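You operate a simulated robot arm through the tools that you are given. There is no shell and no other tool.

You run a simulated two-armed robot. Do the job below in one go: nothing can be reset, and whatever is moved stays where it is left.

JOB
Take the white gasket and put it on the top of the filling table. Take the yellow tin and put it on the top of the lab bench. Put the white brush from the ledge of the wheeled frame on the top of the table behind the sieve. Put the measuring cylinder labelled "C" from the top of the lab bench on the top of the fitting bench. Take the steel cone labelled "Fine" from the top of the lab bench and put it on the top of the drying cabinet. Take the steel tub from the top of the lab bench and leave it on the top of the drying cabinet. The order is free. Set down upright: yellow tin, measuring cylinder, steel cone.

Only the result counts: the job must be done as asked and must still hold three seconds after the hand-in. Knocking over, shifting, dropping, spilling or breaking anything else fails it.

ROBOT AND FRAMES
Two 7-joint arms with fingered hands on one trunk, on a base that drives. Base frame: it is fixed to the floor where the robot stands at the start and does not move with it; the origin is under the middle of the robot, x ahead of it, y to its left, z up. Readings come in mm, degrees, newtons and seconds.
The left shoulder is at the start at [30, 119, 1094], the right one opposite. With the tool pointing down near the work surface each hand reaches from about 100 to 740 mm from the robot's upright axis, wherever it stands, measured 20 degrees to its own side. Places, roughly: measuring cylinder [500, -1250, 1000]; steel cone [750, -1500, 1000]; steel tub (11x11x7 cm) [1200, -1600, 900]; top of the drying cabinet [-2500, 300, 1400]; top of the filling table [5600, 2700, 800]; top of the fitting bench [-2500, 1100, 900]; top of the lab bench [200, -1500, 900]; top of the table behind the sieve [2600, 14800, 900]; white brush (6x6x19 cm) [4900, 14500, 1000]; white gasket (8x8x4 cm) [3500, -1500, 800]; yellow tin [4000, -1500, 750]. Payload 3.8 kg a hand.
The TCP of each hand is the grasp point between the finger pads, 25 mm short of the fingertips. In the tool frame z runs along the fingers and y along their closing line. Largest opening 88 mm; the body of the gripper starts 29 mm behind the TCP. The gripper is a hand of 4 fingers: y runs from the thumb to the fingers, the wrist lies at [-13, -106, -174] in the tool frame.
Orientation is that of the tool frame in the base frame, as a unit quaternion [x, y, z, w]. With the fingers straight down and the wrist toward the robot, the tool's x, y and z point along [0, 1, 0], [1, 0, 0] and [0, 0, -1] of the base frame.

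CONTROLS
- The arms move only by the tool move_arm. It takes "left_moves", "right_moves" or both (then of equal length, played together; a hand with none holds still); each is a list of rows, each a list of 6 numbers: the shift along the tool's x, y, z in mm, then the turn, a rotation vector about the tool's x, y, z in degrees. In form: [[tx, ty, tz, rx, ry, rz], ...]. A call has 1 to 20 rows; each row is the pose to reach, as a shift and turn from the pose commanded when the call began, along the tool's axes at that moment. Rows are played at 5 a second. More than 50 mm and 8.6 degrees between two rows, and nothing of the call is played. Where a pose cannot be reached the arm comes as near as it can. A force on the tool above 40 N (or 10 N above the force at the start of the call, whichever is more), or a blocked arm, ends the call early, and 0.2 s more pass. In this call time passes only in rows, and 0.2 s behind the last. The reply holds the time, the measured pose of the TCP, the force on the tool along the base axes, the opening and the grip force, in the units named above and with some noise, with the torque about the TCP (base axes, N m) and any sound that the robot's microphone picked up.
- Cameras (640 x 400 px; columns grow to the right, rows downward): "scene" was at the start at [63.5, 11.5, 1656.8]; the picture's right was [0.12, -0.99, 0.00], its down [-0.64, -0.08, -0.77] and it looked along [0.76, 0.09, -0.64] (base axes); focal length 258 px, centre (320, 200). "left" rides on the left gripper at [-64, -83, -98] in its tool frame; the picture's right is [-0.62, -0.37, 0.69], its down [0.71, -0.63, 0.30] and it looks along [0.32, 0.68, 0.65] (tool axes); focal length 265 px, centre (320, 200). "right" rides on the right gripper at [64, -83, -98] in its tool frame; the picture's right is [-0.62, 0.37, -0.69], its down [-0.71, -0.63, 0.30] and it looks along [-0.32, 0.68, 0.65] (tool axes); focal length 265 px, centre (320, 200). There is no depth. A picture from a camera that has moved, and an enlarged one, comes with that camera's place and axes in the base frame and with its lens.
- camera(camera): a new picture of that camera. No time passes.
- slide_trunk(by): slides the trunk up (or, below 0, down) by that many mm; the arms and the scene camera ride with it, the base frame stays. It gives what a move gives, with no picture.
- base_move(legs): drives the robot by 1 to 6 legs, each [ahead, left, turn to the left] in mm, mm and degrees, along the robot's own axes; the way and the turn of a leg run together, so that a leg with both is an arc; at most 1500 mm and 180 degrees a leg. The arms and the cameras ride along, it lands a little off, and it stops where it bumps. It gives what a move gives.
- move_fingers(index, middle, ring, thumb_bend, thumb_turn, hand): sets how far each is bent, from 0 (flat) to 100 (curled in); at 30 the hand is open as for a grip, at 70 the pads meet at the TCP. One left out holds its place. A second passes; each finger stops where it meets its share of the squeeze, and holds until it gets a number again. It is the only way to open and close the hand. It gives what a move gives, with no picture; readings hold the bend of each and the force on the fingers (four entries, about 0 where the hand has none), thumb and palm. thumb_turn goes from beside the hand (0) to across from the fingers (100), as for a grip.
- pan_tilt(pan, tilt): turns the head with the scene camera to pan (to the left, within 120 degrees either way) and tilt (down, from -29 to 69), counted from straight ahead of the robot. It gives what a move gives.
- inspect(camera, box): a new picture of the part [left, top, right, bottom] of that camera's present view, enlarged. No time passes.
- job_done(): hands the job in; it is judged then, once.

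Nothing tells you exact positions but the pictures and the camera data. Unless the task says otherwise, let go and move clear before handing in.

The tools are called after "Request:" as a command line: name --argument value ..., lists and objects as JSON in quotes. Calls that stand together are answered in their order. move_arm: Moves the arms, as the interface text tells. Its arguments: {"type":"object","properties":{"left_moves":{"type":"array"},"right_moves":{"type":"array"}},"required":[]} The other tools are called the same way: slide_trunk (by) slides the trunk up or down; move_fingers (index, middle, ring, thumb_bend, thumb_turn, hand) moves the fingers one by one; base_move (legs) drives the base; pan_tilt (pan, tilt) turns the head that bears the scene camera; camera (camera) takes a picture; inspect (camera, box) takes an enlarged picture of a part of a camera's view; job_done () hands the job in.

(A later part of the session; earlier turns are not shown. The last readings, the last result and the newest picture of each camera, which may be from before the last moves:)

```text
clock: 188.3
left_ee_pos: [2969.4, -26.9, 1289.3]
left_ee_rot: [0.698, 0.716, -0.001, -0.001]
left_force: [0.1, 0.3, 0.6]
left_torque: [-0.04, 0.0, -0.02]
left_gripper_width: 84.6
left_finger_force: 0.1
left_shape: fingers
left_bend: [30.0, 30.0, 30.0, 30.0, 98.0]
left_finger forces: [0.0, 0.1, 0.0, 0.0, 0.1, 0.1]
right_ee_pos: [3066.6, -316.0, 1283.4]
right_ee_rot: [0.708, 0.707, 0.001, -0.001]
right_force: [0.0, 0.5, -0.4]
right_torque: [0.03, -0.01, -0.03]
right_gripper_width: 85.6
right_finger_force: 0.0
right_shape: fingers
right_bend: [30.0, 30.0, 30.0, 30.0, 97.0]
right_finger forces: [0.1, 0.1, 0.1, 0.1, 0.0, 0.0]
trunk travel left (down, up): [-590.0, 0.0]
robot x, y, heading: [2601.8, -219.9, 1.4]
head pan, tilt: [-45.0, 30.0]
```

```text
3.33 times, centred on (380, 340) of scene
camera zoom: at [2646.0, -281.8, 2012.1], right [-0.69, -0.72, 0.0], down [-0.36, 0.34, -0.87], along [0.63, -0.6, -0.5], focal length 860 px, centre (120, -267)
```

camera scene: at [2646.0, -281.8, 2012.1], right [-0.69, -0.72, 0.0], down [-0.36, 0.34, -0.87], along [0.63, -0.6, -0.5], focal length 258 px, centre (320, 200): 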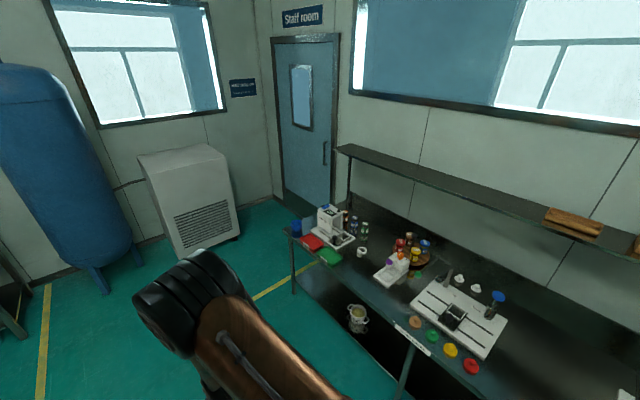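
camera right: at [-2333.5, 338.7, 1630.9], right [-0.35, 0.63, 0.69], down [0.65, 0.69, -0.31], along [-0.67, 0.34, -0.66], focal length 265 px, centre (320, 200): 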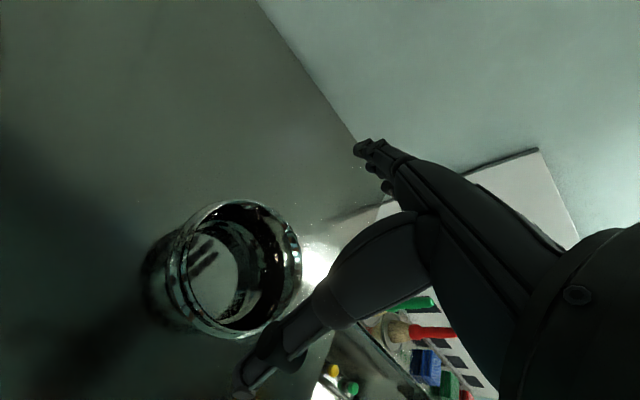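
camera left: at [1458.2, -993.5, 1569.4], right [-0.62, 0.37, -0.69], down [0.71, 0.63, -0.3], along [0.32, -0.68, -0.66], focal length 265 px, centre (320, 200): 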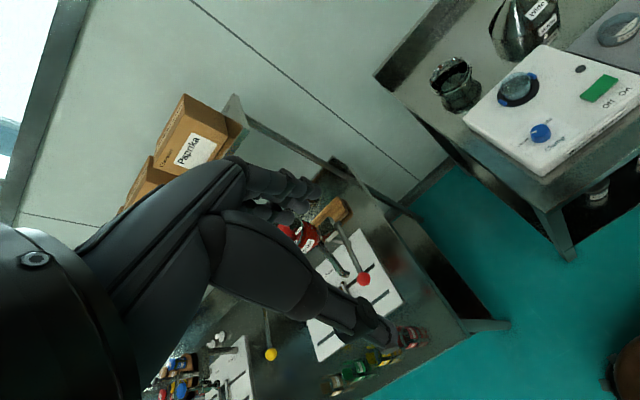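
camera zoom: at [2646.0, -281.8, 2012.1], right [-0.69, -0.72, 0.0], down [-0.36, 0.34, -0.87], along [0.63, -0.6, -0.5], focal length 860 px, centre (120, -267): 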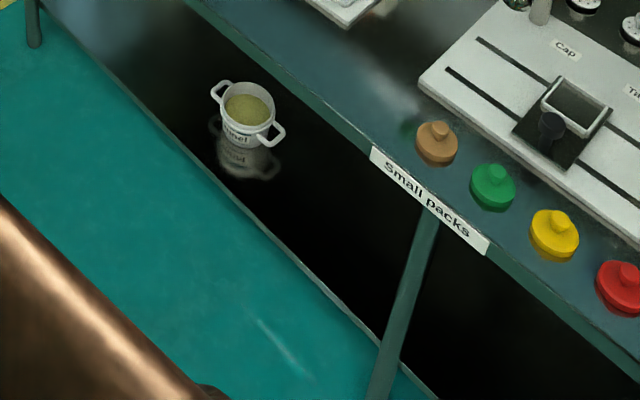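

I see the white gasket ring on the bench near (3390, -1360), and several coloured jars; a yellow one sits on a wooden turntable, but the tin may be another near the bench end. I'll move closer to the east end and look again.

Request:
base_move --legs '[[0, 0, -91.4], [100, 1000, 0]]'

Request:
pan_tilt --pan 0 --tilt 40

Request:
camera --camera "scene"

Request:
inspect --camera "scene" --box '[200, 160, 440, 310]'

```text
clock: 197.5
left_ee_pos: [3797.7, -690.1, 1289.4]
left_ee_rot: [1.0, 0.0, 0.0, -0.001]
left_force: [-0.8, -0.1, 0.9]
left_torque: [-0.01, 0.01, 0.02]
left_gripper_width: 84.4
left_finger_force: 0.2
left_shape: fingers
left_bend: [30.0, 30.0, 30.0, 30.0, 98.0]
left_finger forces: [0.0, 0.0, 0.0, 0.0, 0.0, 0.1]
right_ee_pos: [3506.3, -781.0, 1283.4]
right_ee_rot: [1.0, -0.013, 0.001, 0.0]
right_force: [-0.8, 0.1, 0.3]
right_torque: [0.03, -0.01, 0.0]
right_gripper_width: 85.5
right_finger_force: 0.0
right_shape: fingers
right_bend: [30.0, 30.0, 30.0, 30.0, 97.0]
right_finger forces: [0.1, 0.0, 0.0, 0.0, 0.0, 0.1]
trunk travel left (down, up): [-590.0, 0.0]
robot x, y, heading: [3613.1, -318.4, -90.2]
head pan, tilt: [-45.0, 30.0]
```

```text
clock: 198.6
left_ee_pos: [3797.9, -689.9, 1290.6]
left_ee_rot: [1.0, 0.0, 0.0, -0.001]
left_force: [-0.7, 0.2, 0.3]
left_torque: [0.01, 0.03, -0.02]
left_gripper_width: 84.3
left_finger_force: 0.1
left_shape: fingers
left_bend: [30.0, 30.0, 30.0, 30.0, 98.0]
left_finger forces: [0.0, 0.0, 0.0, 0.0, 0.0, 0.0]
right_ee_pos: [3507.6, -779.0, 1282.4]
right_ee_rot: [1.0, -0.014, 0.002, -0.001]
right_force: [-0.9, -1.1, 0.9]
right_torque: [0.02, -0.04, 0.02]
right_gripper_width: 85.2
right_finger_force: 0.1
right_shape: fingers
right_bend: [30.0, 30.0, 30.0, 30.0, 97.0]
right_finger forces: [0.1, 0.0, 0.1, 0.1, 0.0, 0.1]
trunk travel left (down, up): [-590.0, 0.0]
robot x, y, heading: [3616.1, -314.3, -90.0]
head pan, tilt: [0.0, 40.0]
```

```text
taken
camera scene: at [3612.1, -381.5, 1996.8], right [-1.0, 0.0, 0.0], down [0.0, 0.64, -0.77], along [0.0, -0.77, -0.64], focal length 258 px, centre (320, 200)
```

scene: 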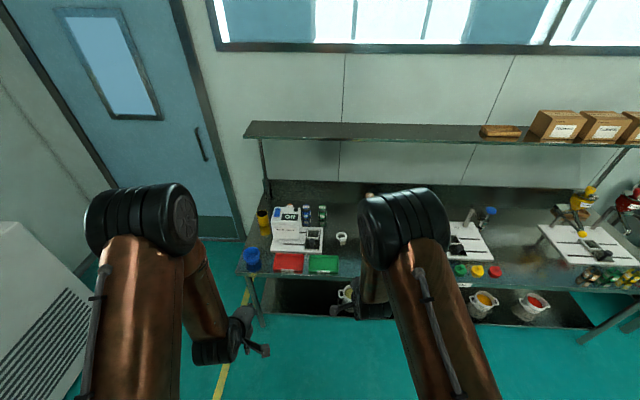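

```text
2.67 times, centred on (320, 235) of scene
camera zoom: at [3612.1, -381.5, 1996.8], right [-1.0, 0.0, 0.0], down [0.0, 0.64, -0.77], along [0.0, -0.77, -0.64], focal length 688 px, centre (320, 107)
```

zoom: 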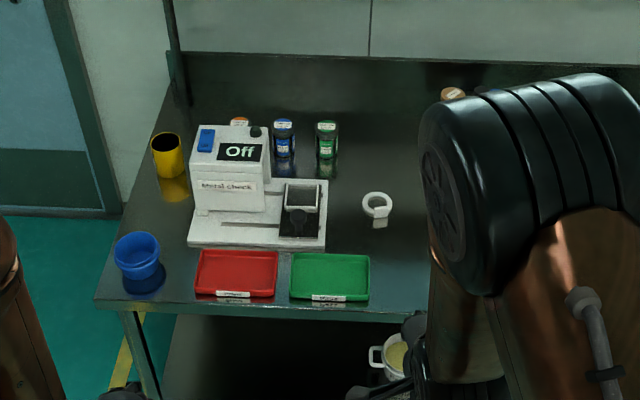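

I found the yellow tin: an open yellow can behind/left of the metal-check machine, near (4000, -1600), and the gasket near (3476, -1486); this bench is lower (z≈740). I'll lower the trunk and move closer for the gasket first.

Request:
slide_trunk --by -250

Request:
base_move --legs '[[300, -20, 0]]'

Request:
camera --camera "scene"

Request:
camera --camera "right"

Request:
camera --camera "left"

```text
clock: 201.2
left_ee_pos: [3798.8, -689.7, 1041.0]
left_ee_rot: [1.0, -0.001, 0.001, -0.002]
left_force: [-0.4, -0.4, 0.8]
left_torque: [0.0, 0.04, 0.02]
left_gripper_width: 84.5
left_finger_force: 0.0
left_shape: fingers
left_bend: [30.0, 30.0, 30.0, 30.0, 98.0]
left_finger forces: [0.0, 0.0, 0.1, 0.0, 0.0, 0.1]
right_ee_pos: [3506.9, -780.2, 1032.0]
right_ee_rot: [1.0, -0.013, 0.002, 0.0]
right_force: [0.7, -0.1, -0.4]
right_torque: [0.03, -0.01, 0.02]
right_gripper_width: 85.2
right_finger_force: 0.0
right_shape: fingers
right_bend: [30.0, 30.0, 30.0, 30.0, 97.0]
right_finger forces: [0.0, 0.0, 0.0, 0.1, 0.0, 0.0]
trunk travel left (down, up): [-340.0, 250.0]
robot x, y, heading: [3616.3, -319.2, -90.4]
head pan, tilt: [0.0, 40.0]
```

```text
clock: 203.2
left_ee_pos: [3776.9, -997.3, 1039.9]
left_ee_rot: [1.0, -0.002, 0.001, -0.002]
left_force: [-1.2, -0.1, -0.2]
left_torque: [0.03, -0.05, 0.0]
left_gripper_width: 84.6
left_finger_force: 0.0
left_shape: fingers
left_bend: [30.0, 30.0, 30.0, 30.0, 98.0]
left_finger forces: [0.0, 0.0, 0.0, 0.1, 0.0, 0.1]
right_ee_pos: [3485.5, -1087.0, 1032.0]
right_ee_rot: [1.0, -0.014, 0.002, -0.001]
right_force: [-0.4, 0.4, 0.4]
right_torque: [-0.01, -0.02, 0.02]
right_gripper_width: 85.4
right_finger_force: 0.1
right_shape: fingers
right_bend: [30.0, 30.0, 30.0, 30.0, 97.0]
right_finger forces: [0.0, 0.1, 0.0, 0.1, 0.0, 0.1]
trunk travel left (down, up): [-340.0, 250.0]
robot x, y, heading: [3589.8, -624.8, -90.5]
head pan, tilt: [0.0, 40.0]
```

```text
taken
camera scene: at [3591.4, -688.5, 1746.7], right [-1.0, 0.0, 0.0], down [0.0, 0.64, -0.77], along [0.0, -0.77, -0.64], focal length 258 px, centre (320, 200)
```

scene: 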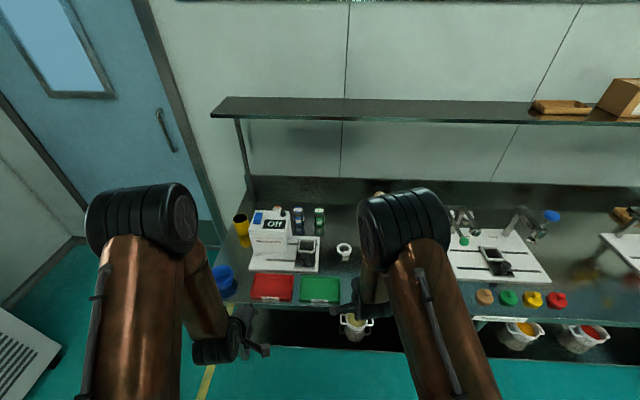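

```text
taken
camera right: at [3552.1, -1004.2, 1130.1], right [-0.63, -0.35, 0.69], down [-0.7, 0.65, -0.31], along [-0.34, -0.67, -0.66], focal length 265 px, centre (320, 200)
```

right: 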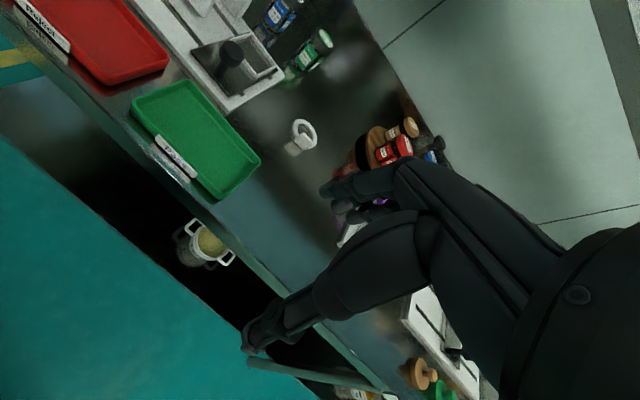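

```text
taken
camera left: at [3712.5, -913.3, 1138.9], right [-0.62, 0.37, -0.69], down [0.72, 0.63, -0.3], along [0.32, -0.68, -0.66], focal length 265 px, centre (320, 200)
```

left: 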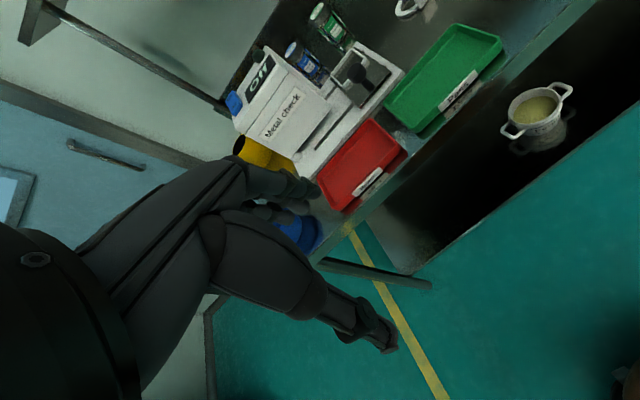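

I'll zoom in on the gasket and the tin from these nearer views.

Request:
inspect --camera "right" --box '[260, 100, 356, 180]'

Request:
inspect --camera "scene" --box '[310, 225, 390, 275]'

Request:
inspect --camera "scene" --box '[200, 195, 328, 275]'

Request:
inspect --camera "left" --box '[210, 110, 338, 190]'

```text
5.00 times, centred on (308, 140) of right
camera zoom: at [3552.1, -1004.2, 1130.1], right [-0.63, -0.35, 0.69], down [-0.7, 0.65, -0.31], along [-0.34, -0.67, -0.66], focal length 1327 px, centre (380, 500)
```

zoom: 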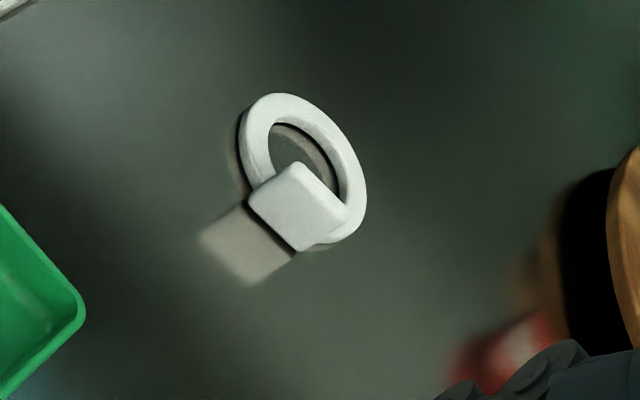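

```text
8.00 times, centred on (350, 250) of scene
camera zoom: at [3591.4, -688.5, 1746.7], right [-1.0, 0.0, 0.0], down [0.0, 0.64, -0.77], along [0.0, -0.77, -0.64], focal length 2063 px, centre (80, -200)
```

zoom: 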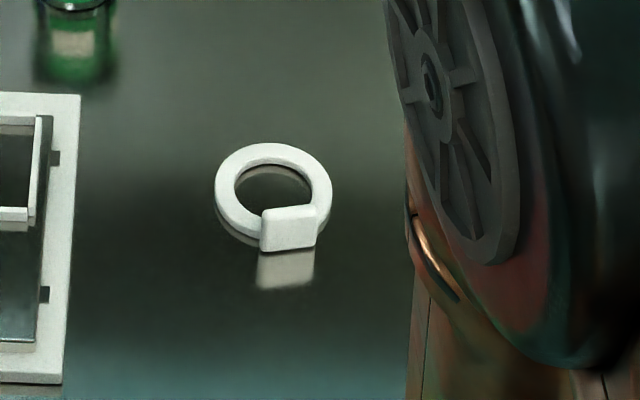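

```text
5.00 times, centred on (264, 235) of scene
camera zoom: at [3591.4, -688.5, 1746.7], right [-1.0, 0.0, 0.0], down [0.0, 0.64, -0.77], along [0.0, -0.77, -0.64], focal length 1290 px, centre (600, 25)
```

zoom: 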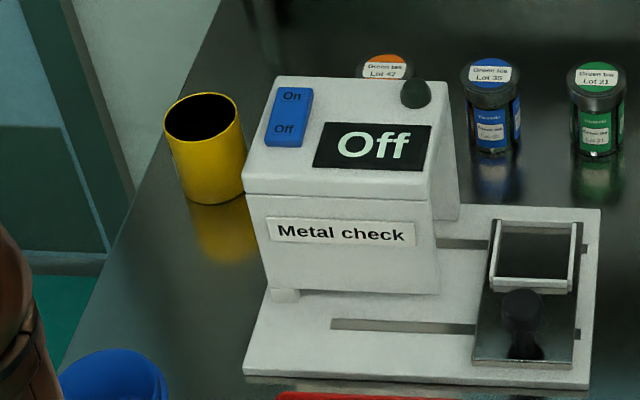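

```text
5.00 times, centred on (274, 150) of left
camera zoom: at [3712.5, -913.3, 1138.9], right [-0.62, 0.37, -0.69], down [0.72, 0.63, -0.3], along [0.32, -0.68, -0.66], focal length 1327 px, centre (550, 450)
```

zoom: 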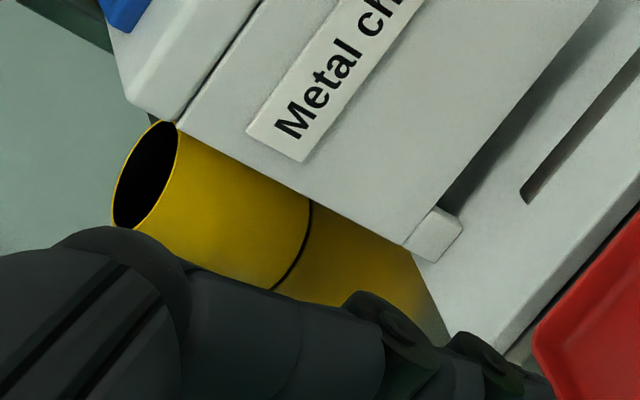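

The gasket is a flat ring with an upright tab at the front: ring centre ≈ (3474, -1497), bench top z≈742; the tin's top is at ≈ (3991, -1622, 841), Ø≈76 mm. I'll drive forward and put the right hand over the gasket.

Request:
base_move --legs '[[235, -5, 0.3]]'

Request:
move_arm --right_moves '[[-5, 40, 15, 0, 0, 0], [-10, 80, 35, 0, 0, 0], [-10, 105, 60, 0, 0, 0]]'

Request:
camera --camera "right"

Request:
camera --camera "scene"

```text
clock: 205.0
left_ee_pos: [3772.8, -1230.1, 1039.2]
left_ee_rot: [1.0, 0.0, 0.0, -0.001]
left_force: [-0.2, 0.0, 0.1]
left_torque: [0.03, 0.01, -0.03]
left_gripper_width: 84.3
left_finger_force: 0.1
left_shape: fingers
left_bend: [30.0, 30.0, 30.0, 30.0, 98.0]
left_finger forces: [0.0, 0.0, 0.1, 0.0, 0.0, 0.0]
right_ee_pos: [3481.2, -1319.5, 1032.7]
right_ee_rot: [1.0, -0.011, 0.001, -0.001]
right_force: [0.2, -0.3, 0.0]
right_torque: [0.02, 0.01, -0.03]
right_gripper_width: 85.4
right_finger_force: 0.1
right_shape: fingers
right_bend: [30.0, 30.0, 30.0, 30.0, 97.0]
right_finger forces: [0.0, 0.1, 0.0, 0.0, 0.0, 0.1]
trunk travel left (down, up): [-340.0, 250.0]
robot x, y, heading: [3590.4, -859.5, -90.2]
head pan, tilt: [0.0, 40.0]
```

```text
clock: 205.8
left_ee_pos: [3772.1, -1229.3, 1040.0]
left_ee_rot: [1.0, 0.0, 0.0, -0.002]
left_force: [-0.2, -0.5, -0.3]
left_torque: [-0.01, 0.0, 0.04]
left_gripper_width: 84.4
left_finger_force: 0.1
left_shape: fingers
left_bend: [30.0, 30.0, 30.0, 30.0, 98.0]
left_finger forces: [0.1, 0.0, 0.0, 0.0, 0.0, 0.0]
right_ee_pos: [3467.3, -1423.4, 969.6]
right_ee_rot: [1.0, -0.011, 0.001, -0.001]
right_force: [0.0, 0.1, 0.2]
right_torque: [0.04, -0.03, 0.03]
right_gripper_width: 85.3
right_finger_force: 0.3
right_shape: fingers
right_bend: [30.0, 30.0, 30.0, 30.0, 97.0]
right_finger forces: [0.1, 0.1, 0.0, 0.1, 0.1, 0.0]
trunk travel left (down, up): [-340.0, 250.0]
robot x, y, heading: [3584.7, -859.5, -90.0]
head pan, tilt: [0.0, 40.0]
```

```text
taken
camera right: at [3532.8, -1341.1, 1068.3], right [-0.63, -0.35, 0.69], down [-0.7, 0.65, -0.31], along [-0.34, -0.68, -0.66], focal length 265 px, centre (320, 200)
```

right: 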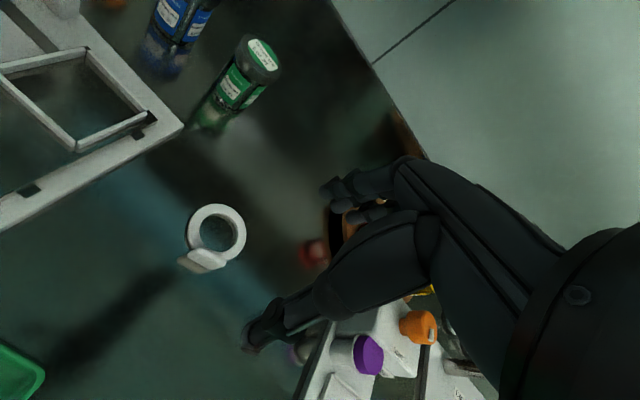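

```text
taken
camera scene: at [3586.0, -921.2, 1746.7], right [-1.0, 0.0, 0.0], down [0.0, 0.64, -0.77], along [0.0, -0.77, -0.64], focal length 258 px, centre (320, 200)
```

scene: 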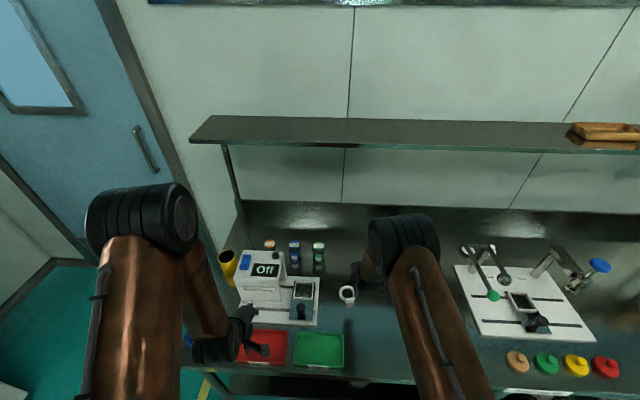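

The gasket is right below-left of the hand. Zooming in on its shape.

Request:
inspect --camera "right" --box '[160, 185, 272, 285]'

Request:
inspect --camera "scene" --box '[320, 270, 384, 320]'

```text
4.00 times, centred on (216, 235) of right
camera zoom: at [3532.8, -1341.1, 1068.3], right [-0.63, -0.35, 0.69], down [-0.7, 0.65, -0.31], along [-0.34, -0.68, -0.66], focal length 1062 px, centre (736, 60)
```

zoom: 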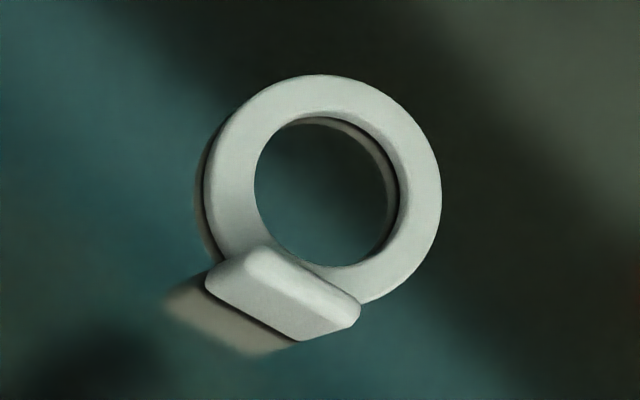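

```text
8.00 times, centred on (352, 295) of scene
camera zoom: at [3586.0, -921.2, 1746.7], right [-1.0, 0.0, 0.0], down [0.0, 0.64, -0.77], along [0.0, -0.77, -0.64], focal length 2063 px, centre (64, -560)
```

zoom: 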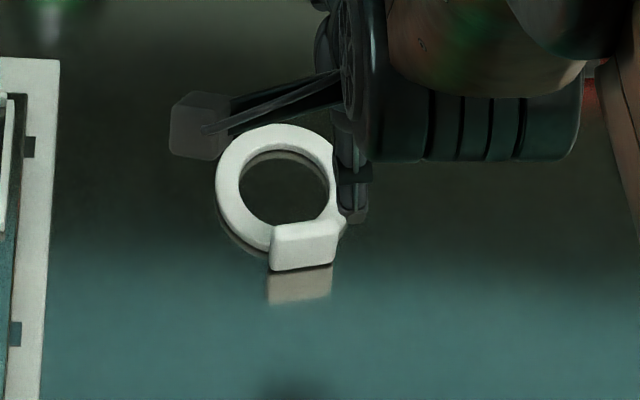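

The tab is about 33 mm wide, ~6 mm thick, top around z≈770 at (3463, -1458), turned ~6°. I'll rotate the hand slightly, centre it on the tab, and descend part-way.

Request:
move_arm --right_moves '[[-2, 18, 35, 0, 0, -3], [-4, 35, 70, 0, 0, -6], [-4, 35, 110, 0, 0, -6], [-4, 35, 145, 0, 0, -6]]'

Request:
camera --camera "right"

Request:
inspect --camera "right" --box '[220, 190, 380, 290]'

Request:
inspect --camera "scene" --box '[310, 255, 406, 330]'

```text
clock: 206.8
left_ee_pos: [3772.3, -1230.1, 1039.7]
left_ee_rot: [1.0, 0.001, 0.0, -0.002]
left_force: [0.2, -1.0, 0.0]
left_torque: [0.0, 0.0, -0.01]
left_gripper_width: 84.6
left_finger_force: 0.0
left_shape: fingers
left_bend: [30.0, 30.0, 30.0, 30.0, 98.0]
left_finger forces: [0.0, 0.0, 0.1, 0.1, 0.0, 0.1]
right_ee_pos: [3462.2, -1457.5, 824.8]
right_ee_rot: [0.999, 0.04, 0.002, 0.001]
right_force: [0.1, 0.1, -0.7]
right_torque: [0.01, -0.02, 0.0]
right_gripper_width: 85.1
right_finger_force: 0.1
right_shape: fingers
right_bend: [30.0, 30.0, 30.0, 30.0, 97.0]
right_finger forces: [0.0, 0.0, 0.0, 0.0, 0.0, 0.0]
trunk travel left (down, up): [-340.0, 250.0]
robot x, y, heading: [3587.5, -861.0, -89.8]
head pan, tilt: [0.0, 40.0]
```

```text
taken
camera right: at [3520.1, -1368.5, 922.8], right [-0.59, -0.42, 0.69], down [-0.76, 0.57, -0.31], along [-0.27, -0.71, -0.65], focal length 265 px, centre (320, 200)
```

right: 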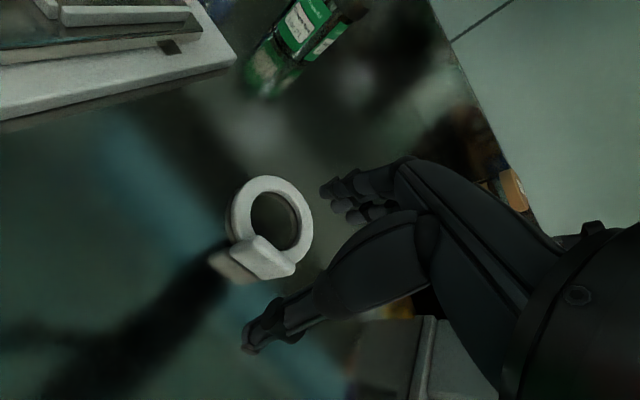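

```text
4.00 times, centred on (300, 240) of right
camera zoom: at [3520.1, -1368.5, 922.8], right [-0.59, -0.42, 0.69], down [-0.76, 0.57, -0.31], along [-0.27, -0.71, -0.65], focal length 1062 px, centre (400, 40)
```

zoom: 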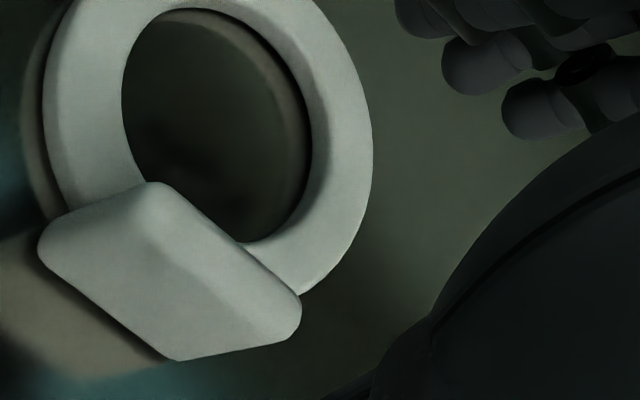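

```text
5.33 times, centred on (358, 292) of scene
camera zoom: at [3585.8, -921.4, 1746.7], right [-1.0, 0.0, 0.0], down [0.0, 0.64, -0.77], along [0.0, -0.77, -0.64], focal length 1376 px, centre (117, -293)
```

zoom: 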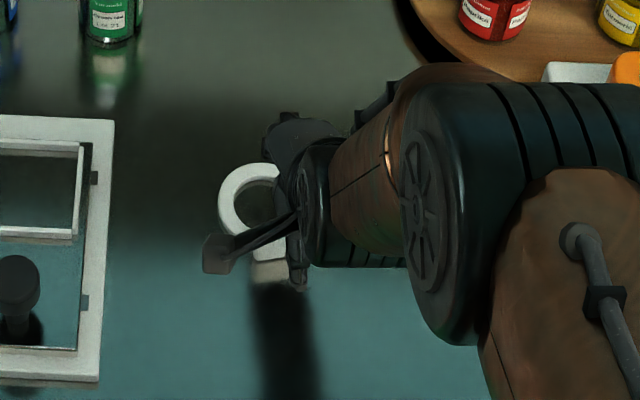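

The tab's top is near z≈775 at (3461.5, -1462), turned about 12°. I'll adjust the yaw and descend so the fingertips reach just above the ring.

Request:
move_arm --right_moves '[[-1, 5, 15, 0, 0, -4], [-1, 5, 30, 0, 0, -8], [-1, 5, 44, 0, 0, -8]]'

Request:
camera --camera "right"

Request:
inspect --camera "right" --box '[220, 150, 412, 290]'

```text
clock: 207.6
left_ee_pos: [3773.2, -1226.1, 1041.8]
left_ee_rot: [1.0, 0.0, 0.0, 0.0]
left_force: [0.5, -0.9, 0.3]
left_torque: [-0.01, 0.01, -0.01]
left_gripper_width: 84.7
left_finger_force: 0.1
left_shape: fingers
left_bend: [30.0, 30.0, 30.0, 30.0, 98.0]
left_finger forces: [0.0, 0.0, 0.0, 0.0, 0.0, 0.0]
right_ee_pos: [3463.1, -1464.7, 789.6]
right_ee_rot: [0.994, 0.109, -0.001, 0.008]
right_force: [-0.3, 3.0, 30.2]
right_torque: [-1.49, -0.14, -0.01]
right_gripper_width: 86.5
right_finger_force: 15.2
right_shape: fingers
right_bend: [29.0, 30.0, 30.0, 30.0, 97.0]
right_finger forces: [3.0, 27.4, 0.0, 0.1, 0.0, 0.1]
trunk travel left (down, up): [-340.0, 250.0]
robot x, y, heading: [3586.6, -859.1, -90.1]
head pan, tilt: [0.0, 40.0]
```

```text
taken
camera right: at [3507.4, -1367.1, 885.5], right [-0.53, -0.48, 0.7], down [-0.83, 0.46, -0.31], along [-0.17, -0.75, -0.64], focal length 265 px, centre (320, 200)
```

right: 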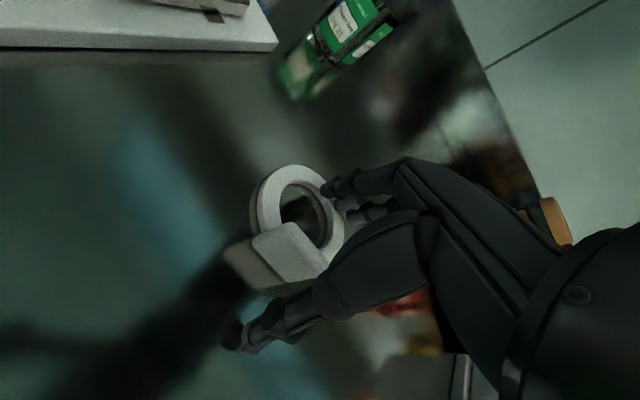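

```text
2.86 times, centred on (316, 220) of right
camera zoom: at [3507.4, -1367.1, 885.5], right [-0.53, -0.48, 0.7], down [-0.83, 0.46, -0.31], along [-0.17, -0.75, -0.64], focal length 758 px, centre (331, 143)
```

zoom: 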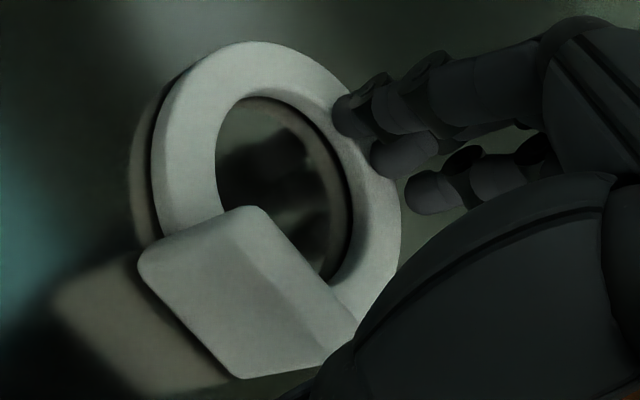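

The middle finger touched the ring, so the ring is thicker than I thought (top ≈ z 763). I'll back up 10 mm and check.

Request:
move_arm --right_moves '[[0, 0, -10, 0, 0, 0]]'

Request:
inspect --camera "right" --box '[220, 150, 412, 290]'

Request:
inspect --camera "left" --box '[320, 0, 640, 200]'

```text
clock: 208.0
left_ee_pos: [3773.7, -1227.6, 1039.9]
left_ee_rot: [1.0, 0.0, 0.0, -0.001]
left_force: [-0.7, 0.4, -0.7]
left_torque: [-0.02, -0.02, 0.03]
left_gripper_width: 84.7
left_finger_force: 0.2
left_shape: fingers
left_bend: [30.0, 30.0, 30.0, 30.0, 98.0]
left_finger forces: [0.1, 0.1, 0.0, 0.0, 0.0, 0.0]
right_ee_pos: [3462.1, -1461.0, 791.3]
right_ee_rot: [0.994, 0.109, 0.002, 0.0]
right_force: [-1.1, 1.6, 13.3]
right_torque: [-0.75, -0.05, -0.12]
right_gripper_width: 85.2
right_finger_force: 5.9
right_shape: fingers
right_bend: [30.0, 30.0, 30.0, 30.0, 97.0]
right_finger forces: [0.0, 13.6, 0.1, 0.0, 0.1, 0.0]
trunk travel left (down, up): [-340.0, 250.0]
robot x, y, heading: [3587.4, -858.9, -90.1]
head pan, tilt: [0.0, 40.0]
```

```text
2.86 times, centred on (316, 220) of right
camera zoom: at [3507.5, -1364.3, 889.9], right [-0.53, -0.5, 0.69], down [-0.83, 0.46, -0.31], along [-0.17, -0.74, -0.66], focal length 758 px, centre (331, 143)
```

zoom: 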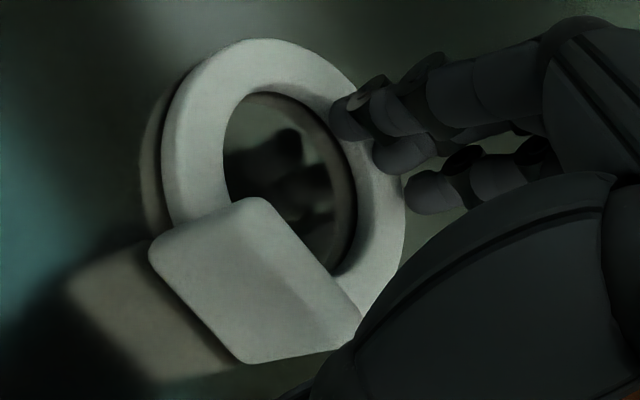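

```text
2.00 times, centred on (480, 100) of left
camera zoom: at [3707.9, -1144.2, 1139.4], right [-0.62, 0.37, -0.69], down [0.71, 0.63, -0.3], along [0.32, -0.68, -0.65], focal length 531 px, centre (0, 400)
```

zoom: 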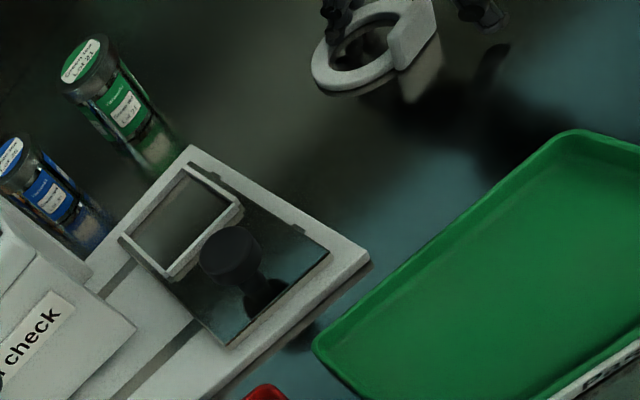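

The open fingertips extend lower than the TCP+25, so I'll raise slightly, pre-close the fingers to a ~40 mm opening, and descend again.

Request:
move_arm --right_moves '[[0, 0, -15, 0, 0, 0]]'

Request:
move_fingers --hand "right" --index 52 --middle 52 --ring 52 --thumb_bend 50

Request:
inspect --camera "right" --box '[200, 150, 412, 300]'

```text
clock: 208.4
left_ee_pos: [3773.6, -1229.9, 1038.5]
left_ee_rot: [1.0, 0.0, -0.001, -0.002]
left_force: [0.7, 0.5, -0.5]
left_torque: [0.0, -0.01, -0.01]
left_gripper_width: 84.4
left_finger_force: 0.1
left_shape: fingers
left_bend: [30.0, 30.0, 30.0, 30.0, 98.0]
left_finger forces: [0.0, 0.0, 0.1, 0.1, 0.1, 0.1]
right_ee_pos: [3465.6, -1463.3, 804.0]
right_ee_rot: [0.994, 0.11, 0.002, -0.002]
right_force: [-0.6, 0.2, 0.4]
right_torque: [0.0, 0.01, 0.02]
right_gripper_width: 85.2
right_finger_force: 0.1
right_shape: fingers
right_bend: [30.0, 30.0, 30.0, 30.0, 97.0]
right_finger forces: [0.0, 0.0, 0.0, 0.1, 0.1, 0.1]
trunk travel left (down, up): [-340.0, 250.0]
robot x, y, heading: [3589.6, -856.1, -89.9]
head pan, tilt: [0.0, 40.0]
```

```text
clock: 209.4
left_ee_pos: [3773.4, -1229.6, 1040.5]
left_ee_rot: [1.0, 0.0, 0.0, -0.001]
left_force: [0.4, 0.7, -0.5]
left_torque: [-0.02, 0.02, -0.01]
left_gripper_width: 84.6
left_finger_force: 0.0
left_shape: fingers
left_bend: [30.0, 30.0, 30.0, 30.0, 98.0]
left_finger forces: [0.1, 0.1, 0.1, 0.0, 0.0, 0.0]
right_ee_pos: [3464.8, -1463.0, 805.6]
right_ee_rot: [0.994, 0.11, 0.0, 0.0]
right_force: [0.3, -0.9, -0.3]
right_torque: [-0.01, 0.0, -0.01]
right_gripper_width: 39.8
right_finger_force: 0.0
right_shape: fingers
right_bend: [52.0, 52.0, 52.0, 50.0, 97.0]
right_finger forces: [0.0, 0.0, 0.0, 0.0, 0.0, 0.0]
trunk travel left (down, up): [-340.0, 250.0]
robot x, y, heading: [3587.4, -856.5, -89.9]
head pan, tilt: [0.0, 40.0]
```

```text
2.67 times, centred on (306, 225) of right
camera zoom: at [3508.6, -1366.9, 904.9], right [-0.53, -0.5, 0.69], down [-0.83, 0.46, -0.31], along [-0.17, -0.74, -0.65], focal length 708 px, centre (357, 133)
```

zoom: 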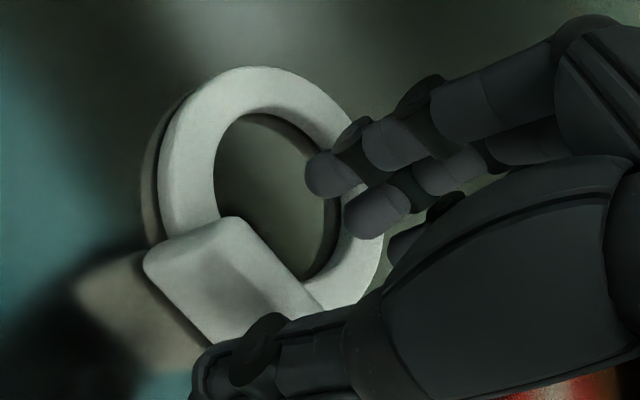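

The tab is lined up between thumb and fingers. Descending about 24 mm, then closing.

Request:
move_arm --right_moves '[[0, 0, 12, 0, 0, 0], [0, 0, 22, 0, 0, 0]]'

Request:
inspect --camera "right" --box '[200, 150, 412, 300]'

```text
clock: 210.0
left_ee_pos: [3773.3, -1226.2, 1040.7]
left_ee_rot: [1.0, -0.001, -0.001, 0.001]
left_force: [0.0, 0.2, -1.5]
left_torque: [0.01, 0.02, 0.06]
left_gripper_width: 84.6
left_finger_force: 0.0
left_shape: fingers
left_bend: [30.0, 30.0, 30.0, 30.0, 98.0]
left_finger forces: [0.0, 0.0, 0.0, 0.0, 0.1, 0.0]
right_ee_pos: [3463.3, -1465.6, 791.9]
right_ee_rot: [0.994, 0.11, 0.0, 0.007]
right_force: [1.6, -1.2, 26.0]
right_torque: [-0.79, 0.47, 0.03]
right_gripper_width: 40.2
right_finger_force: 12.8
right_shape: fingers
right_bend: [52.0, 52.0, 50.0, 50.0, 97.0]
right_finger forces: [0.0, 0.1, 25.8, 0.0, 0.0, 0.0]
trunk travel left (down, up): [-340.0, 250.0]
robot x, y, heading: [3587.4, -855.1, -90.0]
head pan, tilt: [0.0, 40.0]
```

```text
2.67 times, centred on (306, 225) of right
camera zoom: at [3508.4, -1367.9, 888.4], right [-0.53, -0.48, 0.7], down [-0.83, 0.45, -0.31], along [-0.17, -0.75, -0.64], focal length 708 px, centre (357, 133)
```

zoom: 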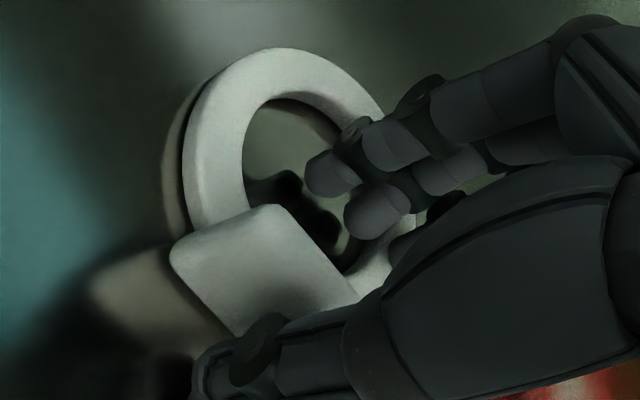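

The ring finger now presses on the gasket's ring. I'll raise, tuck that finger in, shift 6 mm along the tab so index and middle go into the ring's hole, and descend again.

Request:
move_arm --right_moves '[[0, 0, -18, 0, 0, 0]]'

Request:
move_fingers --hand "right" --ring 80

Request:
move_arm --right_moves '[[6, 1, 0, 0, 0, 0]]'

Request:
inspect --camera "right" --box '[200, 150, 412, 300]'

```text
clock: 210.4
left_ee_pos: [3773.4, -1228.7, 1039.0]
left_ee_rot: [1.0, 0.0, 0.0, -0.002]
left_force: [0.1, 0.6, 0.0]
left_torque: [0.0, 0.03, -0.03]
left_gripper_width: 84.5
left_finger_force: 0.0
left_shape: fingers
left_bend: [30.0, 30.0, 30.0, 30.0, 98.0]
left_finger forces: [0.0, 0.0, 0.0, 0.0, 0.1, 0.0]
right_ee_pos: [3461.6, -1461.4, 799.9]
right_ee_rot: [0.994, 0.11, 0.001, -0.004]
right_force: [0.9, -0.2, -0.3]
right_torque: [0.0, -0.02, 0.0]
right_gripper_width: 39.8
right_finger_force: 0.0
right_shape: fingers
right_bend: [52.0, 52.0, 52.0, 50.0, 97.0]
right_finger forces: [0.1, 0.1, 0.0, 0.0, 0.0, 0.1]
trunk travel left (down, up): [-340.0, 250.0]
robot x, y, heading: [3587.2, -856.5, -89.9]
head pan, tilt: [0.0, 40.0]
```

```text
clock: 211.4
left_ee_pos: [3773.1, -1228.9, 1040.5]
left_ee_rot: [1.0, 0.0, 0.001, -0.001]
left_force: [-0.5, 0.0, -0.1]
left_torque: [0.0, -0.02, -0.01]
left_gripper_width: 84.4
left_finger_force: 0.1
left_shape: fingers
left_bend: [30.0, 30.0, 30.0, 30.0, 98.0]
left_finger forces: [0.0, 0.0, 0.1, 0.1, 0.0, 0.0]
right_ee_pos: [3462.2, -1463.4, 803.0]
right_ee_rot: [0.994, 0.109, 0.002, 0.0]
right_force: [-0.7, 0.3, 0.2]
right_torque: [0.0, 0.0, 0.0]
right_gripper_width: 39.9
right_finger_force: 0.0
right_shape: fingers
right_bend: [52.0, 52.0, 80.0, 50.0, 97.0]
right_finger forces: [0.0, 0.0, 0.0, 0.0, 0.0, 0.0]
trunk travel left (down, up): [-340.0, 250.0]
robot x, y, heading: [3587.9, -852.8, -90.0]
head pan, tilt: [0.0, 40.0]
```

```text
clock: 211.8
left_ee_pos: [3772.3, -1229.3, 1039.9]
left_ee_rot: [1.0, 0.0, 0.001, -0.002]
left_force: [-0.6, 0.0, 0.9]
left_torque: [0.0, -0.02, 0.03]
left_gripper_width: 84.4
left_finger_force: 0.0
left_shape: fingers
left_bend: [30.0, 30.0, 30.0, 30.0, 98.0]
left_finger forces: [0.0, 0.0, 0.0, 0.0, 0.0, 0.0]
right_ee_pos: [3470.2, -1463.4, 802.9]
right_ee_rot: [0.994, 0.11, 0.001, 0.0]
right_force: [0.1, 0.3, 0.0]
right_torque: [0.0, -0.04, -0.02]
right_gripper_width: 39.8
right_finger_force: 0.1
right_shape: fingers
right_bend: [52.0, 52.0, 80.0, 50.0, 97.0]
right_finger forces: [0.0, 0.0, 0.0, 0.1, 0.0, 0.0]
trunk travel left (down, up): [-340.0, 250.0]
robot x, y, heading: [3590.2, -857.1, -90.3]
head pan, tilt: [0.0, 40.0]
```

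```text
2.67 times, centred on (306, 225) of right
camera zoom: at [3514.6, -1367.3, 901.7], right [-0.53, -0.5, 0.69], down [-0.83, 0.46, -0.31], along [-0.17, -0.74, -0.65], focal length 708 px, centre (357, 133)
```

zoom: 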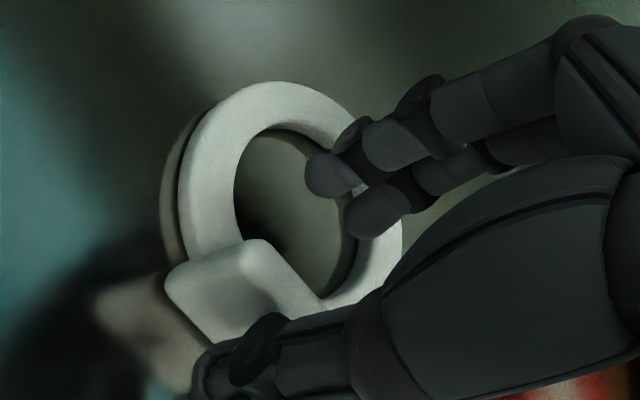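

Index and middle are above the ring's hole, the thumb in front of the tab. I'll shift back 3 mm and descend gently.

Request:
move_arm --right_moves '[[-3, 0, 6, 0, 0, 0], [-3, 0, 12, 0, 0, 0]]'

Request:
move_arm --right_moves '[[0, 0, 4, 0, 0, 0], [0, 0, 8, 0, 0, 0]]'

Request:
inspect --camera "right" --box '[200, 150, 412, 300]'

```text
clock: 212.4
left_ee_pos: [3772.7, -1228.6, 1041.1]
left_ee_rot: [1.0, -0.001, 0.0, -0.002]
left_force: [0.8, 0.3, -0.2]
left_torque: [0.03, -0.01, 0.0]
left_gripper_width: 84.4
left_finger_force: 0.2
left_shape: fingers
left_bend: [30.0, 30.0, 30.0, 30.0, 98.0]
left_finger forces: [0.0, 0.0, 0.0, 0.0, 0.0, 0.0]
right_ee_pos: [3466.8, -1464.9, 792.0]
right_ee_rot: [0.994, 0.11, 0.002, 0.0]
right_force: [-0.2, -0.1, -1.0]
right_torque: [-0.02, 0.02, -0.03]
right_gripper_width: 40.2
right_finger_force: 0.0
right_shape: fingers
right_bend: [52.0, 52.0, 80.0, 50.0, 97.0]
right_finger forces: [0.1, 0.0, 0.0, 0.0, 0.1, 0.0]
trunk travel left (down, up): [-340.0, 250.0]
robot x, y, heading: [3590.0, -854.1, -90.0]
head pan, tilt: [0.0, 40.0]
```

```text
clock: 213.0
left_ee_pos: [3772.6, -1227.3, 1040.8]
left_ee_rot: [1.0, 0.0, 0.001, -0.001]
left_force: [-0.2, -0.3, -0.5]
left_torque: [0.0, -0.02, 0.01]
left_gripper_width: 84.4
left_finger_force: 0.1
left_shape: fingers
left_bend: [30.0, 30.0, 30.0, 30.0, 98.0]
left_finger forces: [0.0, 0.1, 0.0, 0.0, 0.1, 0.0]
right_ee_pos: [3466.5, -1465.8, 787.8]
right_ee_rot: [0.994, 0.109, 0.001, 0.004]
right_force: [1.6, 0.5, 20.5]
right_torque: [-0.51, -0.13, 0.06]
right_gripper_width: 39.4
right_finger_force: 10.7
right_shape: fingers
right_bend: [52.0, 52.0, 80.0, 50.0, 97.0]
right_finger forces: [8.5, 11.9, 0.0, 0.1, 0.4, 0.0]
trunk travel left (down, up): [-340.0, 250.0]
robot x, y, heading: [3588.3, -854.9, -89.9]
head pan, tilt: [0.0, 40.0]
```

```text
2.67 times, centred on (306, 225) of right
camera zoom: at [3511.5, -1369.1, 884.9], right [-0.53, -0.49, 0.7], down [-0.83, 0.46, -0.31], along [-0.17, -0.74, -0.65], focal length 708 px, centre (357, 133)
```

zoom: 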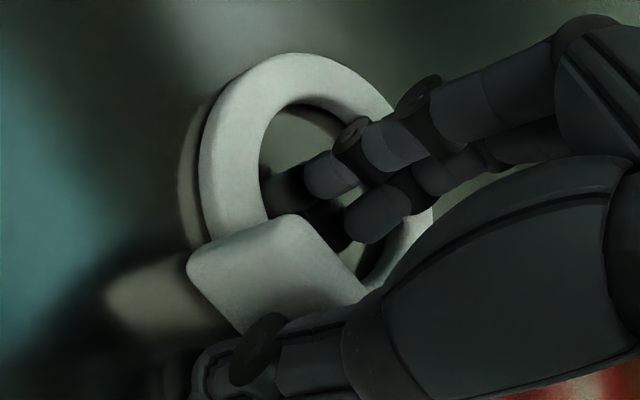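

The index and middle fingertips are inside the hole touching the bench top. I'll back up 6 mm and close on the tab.

Request:
move_arm --right_moves '[[0, 0, -6, 0, 0, 0]]'

Request:
move_fingers --hand "right" --index 72 --middle 72 --thumb_bend 72

Request:
inspect --camera "right" --box '[200, 150, 412, 300]'

```text
clock: 213.4
left_ee_pos: [3773.2, -1229.6, 1040.1]
left_ee_rot: [1.0, 0.001, 0.0, -0.002]
left_force: [0.0, 0.4, -0.9]
left_torque: [-0.01, -0.01, 0.01]
left_gripper_width: 84.5
left_finger_force: 0.0
left_shape: fingers
left_bend: [30.0, 30.0, 30.0, 30.0, 98.0]
left_finger forces: [0.0, 0.0, 0.0, 0.0, 0.1, 0.1]
right_ee_pos: [3467.3, -1463.2, 788.6]
right_ee_rot: [0.994, 0.11, 0.002, 0.0]
right_force: [0.0, -1.8, 8.1]
right_torque: [-0.27, 0.02, 0.02]
right_gripper_width: 39.7
right_finger_force: 3.6
right_shape: fingers
right_bend: [52.0, 50.0, 80.0, 50.0, 97.0]
right_finger forces: [0.0, 7.8, 0.0, 0.1, 0.0, 0.0]
trunk travel left (down, up): [-340.0, 250.0]
robot x, y, heading: [3588.4, -856.4, -89.9]
head pan, tilt: [0.0, 40.0]
```

```text
clock: 214.4
left_ee_pos: [3772.6, -1228.9, 1039.6]
left_ee_rot: [1.0, 0.0, 0.0, -0.002]
left_force: [0.3, 0.1, -0.1]
left_torque: [-0.03, -0.05, 0.01]
left_gripper_width: 84.6
left_finger_force: 0.1
left_shape: fingers
left_bend: [30.0, 30.0, 30.0, 30.0, 98.0]
left_finger forces: [0.0, 0.0, 0.0, 0.0, 0.0, 0.1]
right_ee_pos: [3466.7, -1463.1, 789.1]
right_ee_rot: [0.994, 0.11, 0.001, 0.0]
right_force: [-0.9, -0.2, -0.1]
right_torque: [0.0, 0.04, 0.03]
right_gripper_width: 12.7
right_finger_force: 9.7
right_shape: fingers
right_bend: [71.0, 66.0, 80.0, 62.0, 96.0]
right_finger forces: [5.8, 3.2, 0.0, 0.1, 9.6, 0.1]
trunk travel left (down, up): [-340.0, 250.0]
robot x, y, heading: [3586.1, -856.5, -90.0]
head pan, tilt: [0.0, 40.0]
```

```text
2.67 times, centred on (306, 225) of right
camera zoom: at [3511.6, -1367.8, 887.3], right [-0.53, -0.5, 0.69], down [-0.83, 0.46, -0.31], along [-0.17, -0.74, -0.65], focal length 708 px, centre (357, 133)
```

zoom: 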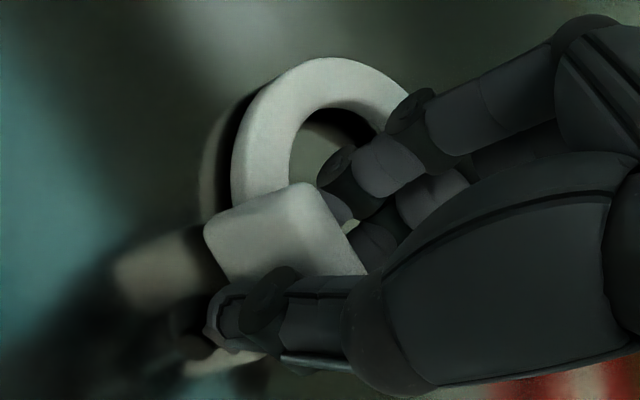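

The tab is pinched between thumb, index and middle. Lifting a little to test.

Request:
move_arm --right_moves '[[0, 0, -8, 0, 0, 0], [0, 0, -20, 0, 0, 0], [0, 0, -40, 0, 0, 0]]'

Request:
camera --camera "right"

Request:
inspect --camera "left" --box '[400, 0, 640, 150]'

```text
clock: 215.2
left_ee_pos: [3773.2, -1228.6, 1040.4]
left_ee_rot: [1.0, 0.0, -0.001, -0.002]
left_force: [0.3, -0.1, -0.1]
left_torque: [-0.01, -0.01, 0.01]
left_gripper_width: 84.6
left_finger_force: 0.1
left_shape: fingers
left_bend: [30.0, 30.0, 30.0, 30.0, 98.0]
left_finger forces: [0.1, 0.0, 0.0, 0.1, 0.1, 0.1]
right_ee_pos: [3465.8, -1465.0, 828.0]
right_ee_rot: [0.994, 0.109, 0.002, -0.001]
right_force: [-0.1, -0.3, 0.3]
right_torque: [-0.04, -0.02, -0.01]
right_gripper_width: 13.0
right_finger_force: 9.7
right_shape: fingers
right_bend: [71.0, 66.0, 80.0, 62.0, 96.0]
right_finger forces: [5.7, 3.2, 0.0, 0.0, 9.5, 0.1]
trunk travel left (down, up): [-340.0, 250.0]
robot x, y, heading: [3589.5, -857.5, -89.9]
head pan, tilt: [0.0, 40.0]
```

```text
taken
camera right: at [3511.3, -1368.7, 925.8], right [-0.53, -0.5, 0.69], down [-0.83, 0.46, -0.31], along [-0.17, -0.74, -0.65], focal length 265 px, centre (320, 200)
```

right: 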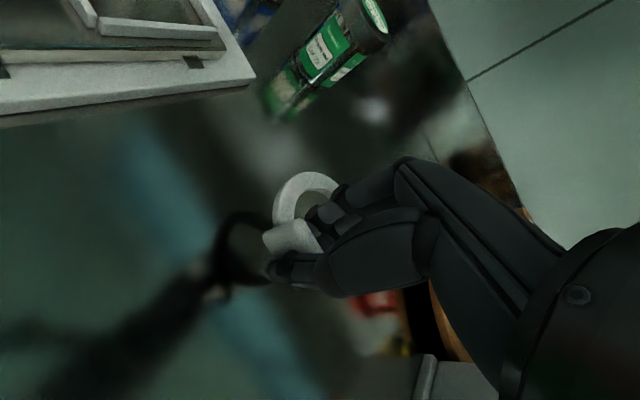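

```text
2.67 times, centred on (520, 75) of left
camera zoom: at [3708.0, -1145.5, 1139.1], right [-0.62, 0.37, -0.69], down [0.71, 0.63, -0.3], along [0.32, -0.68, -0.66], focal length 708 px, centre (-213, 533)
```

zoom: 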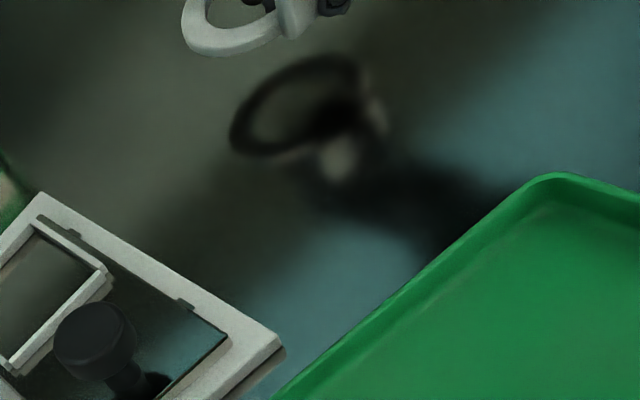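

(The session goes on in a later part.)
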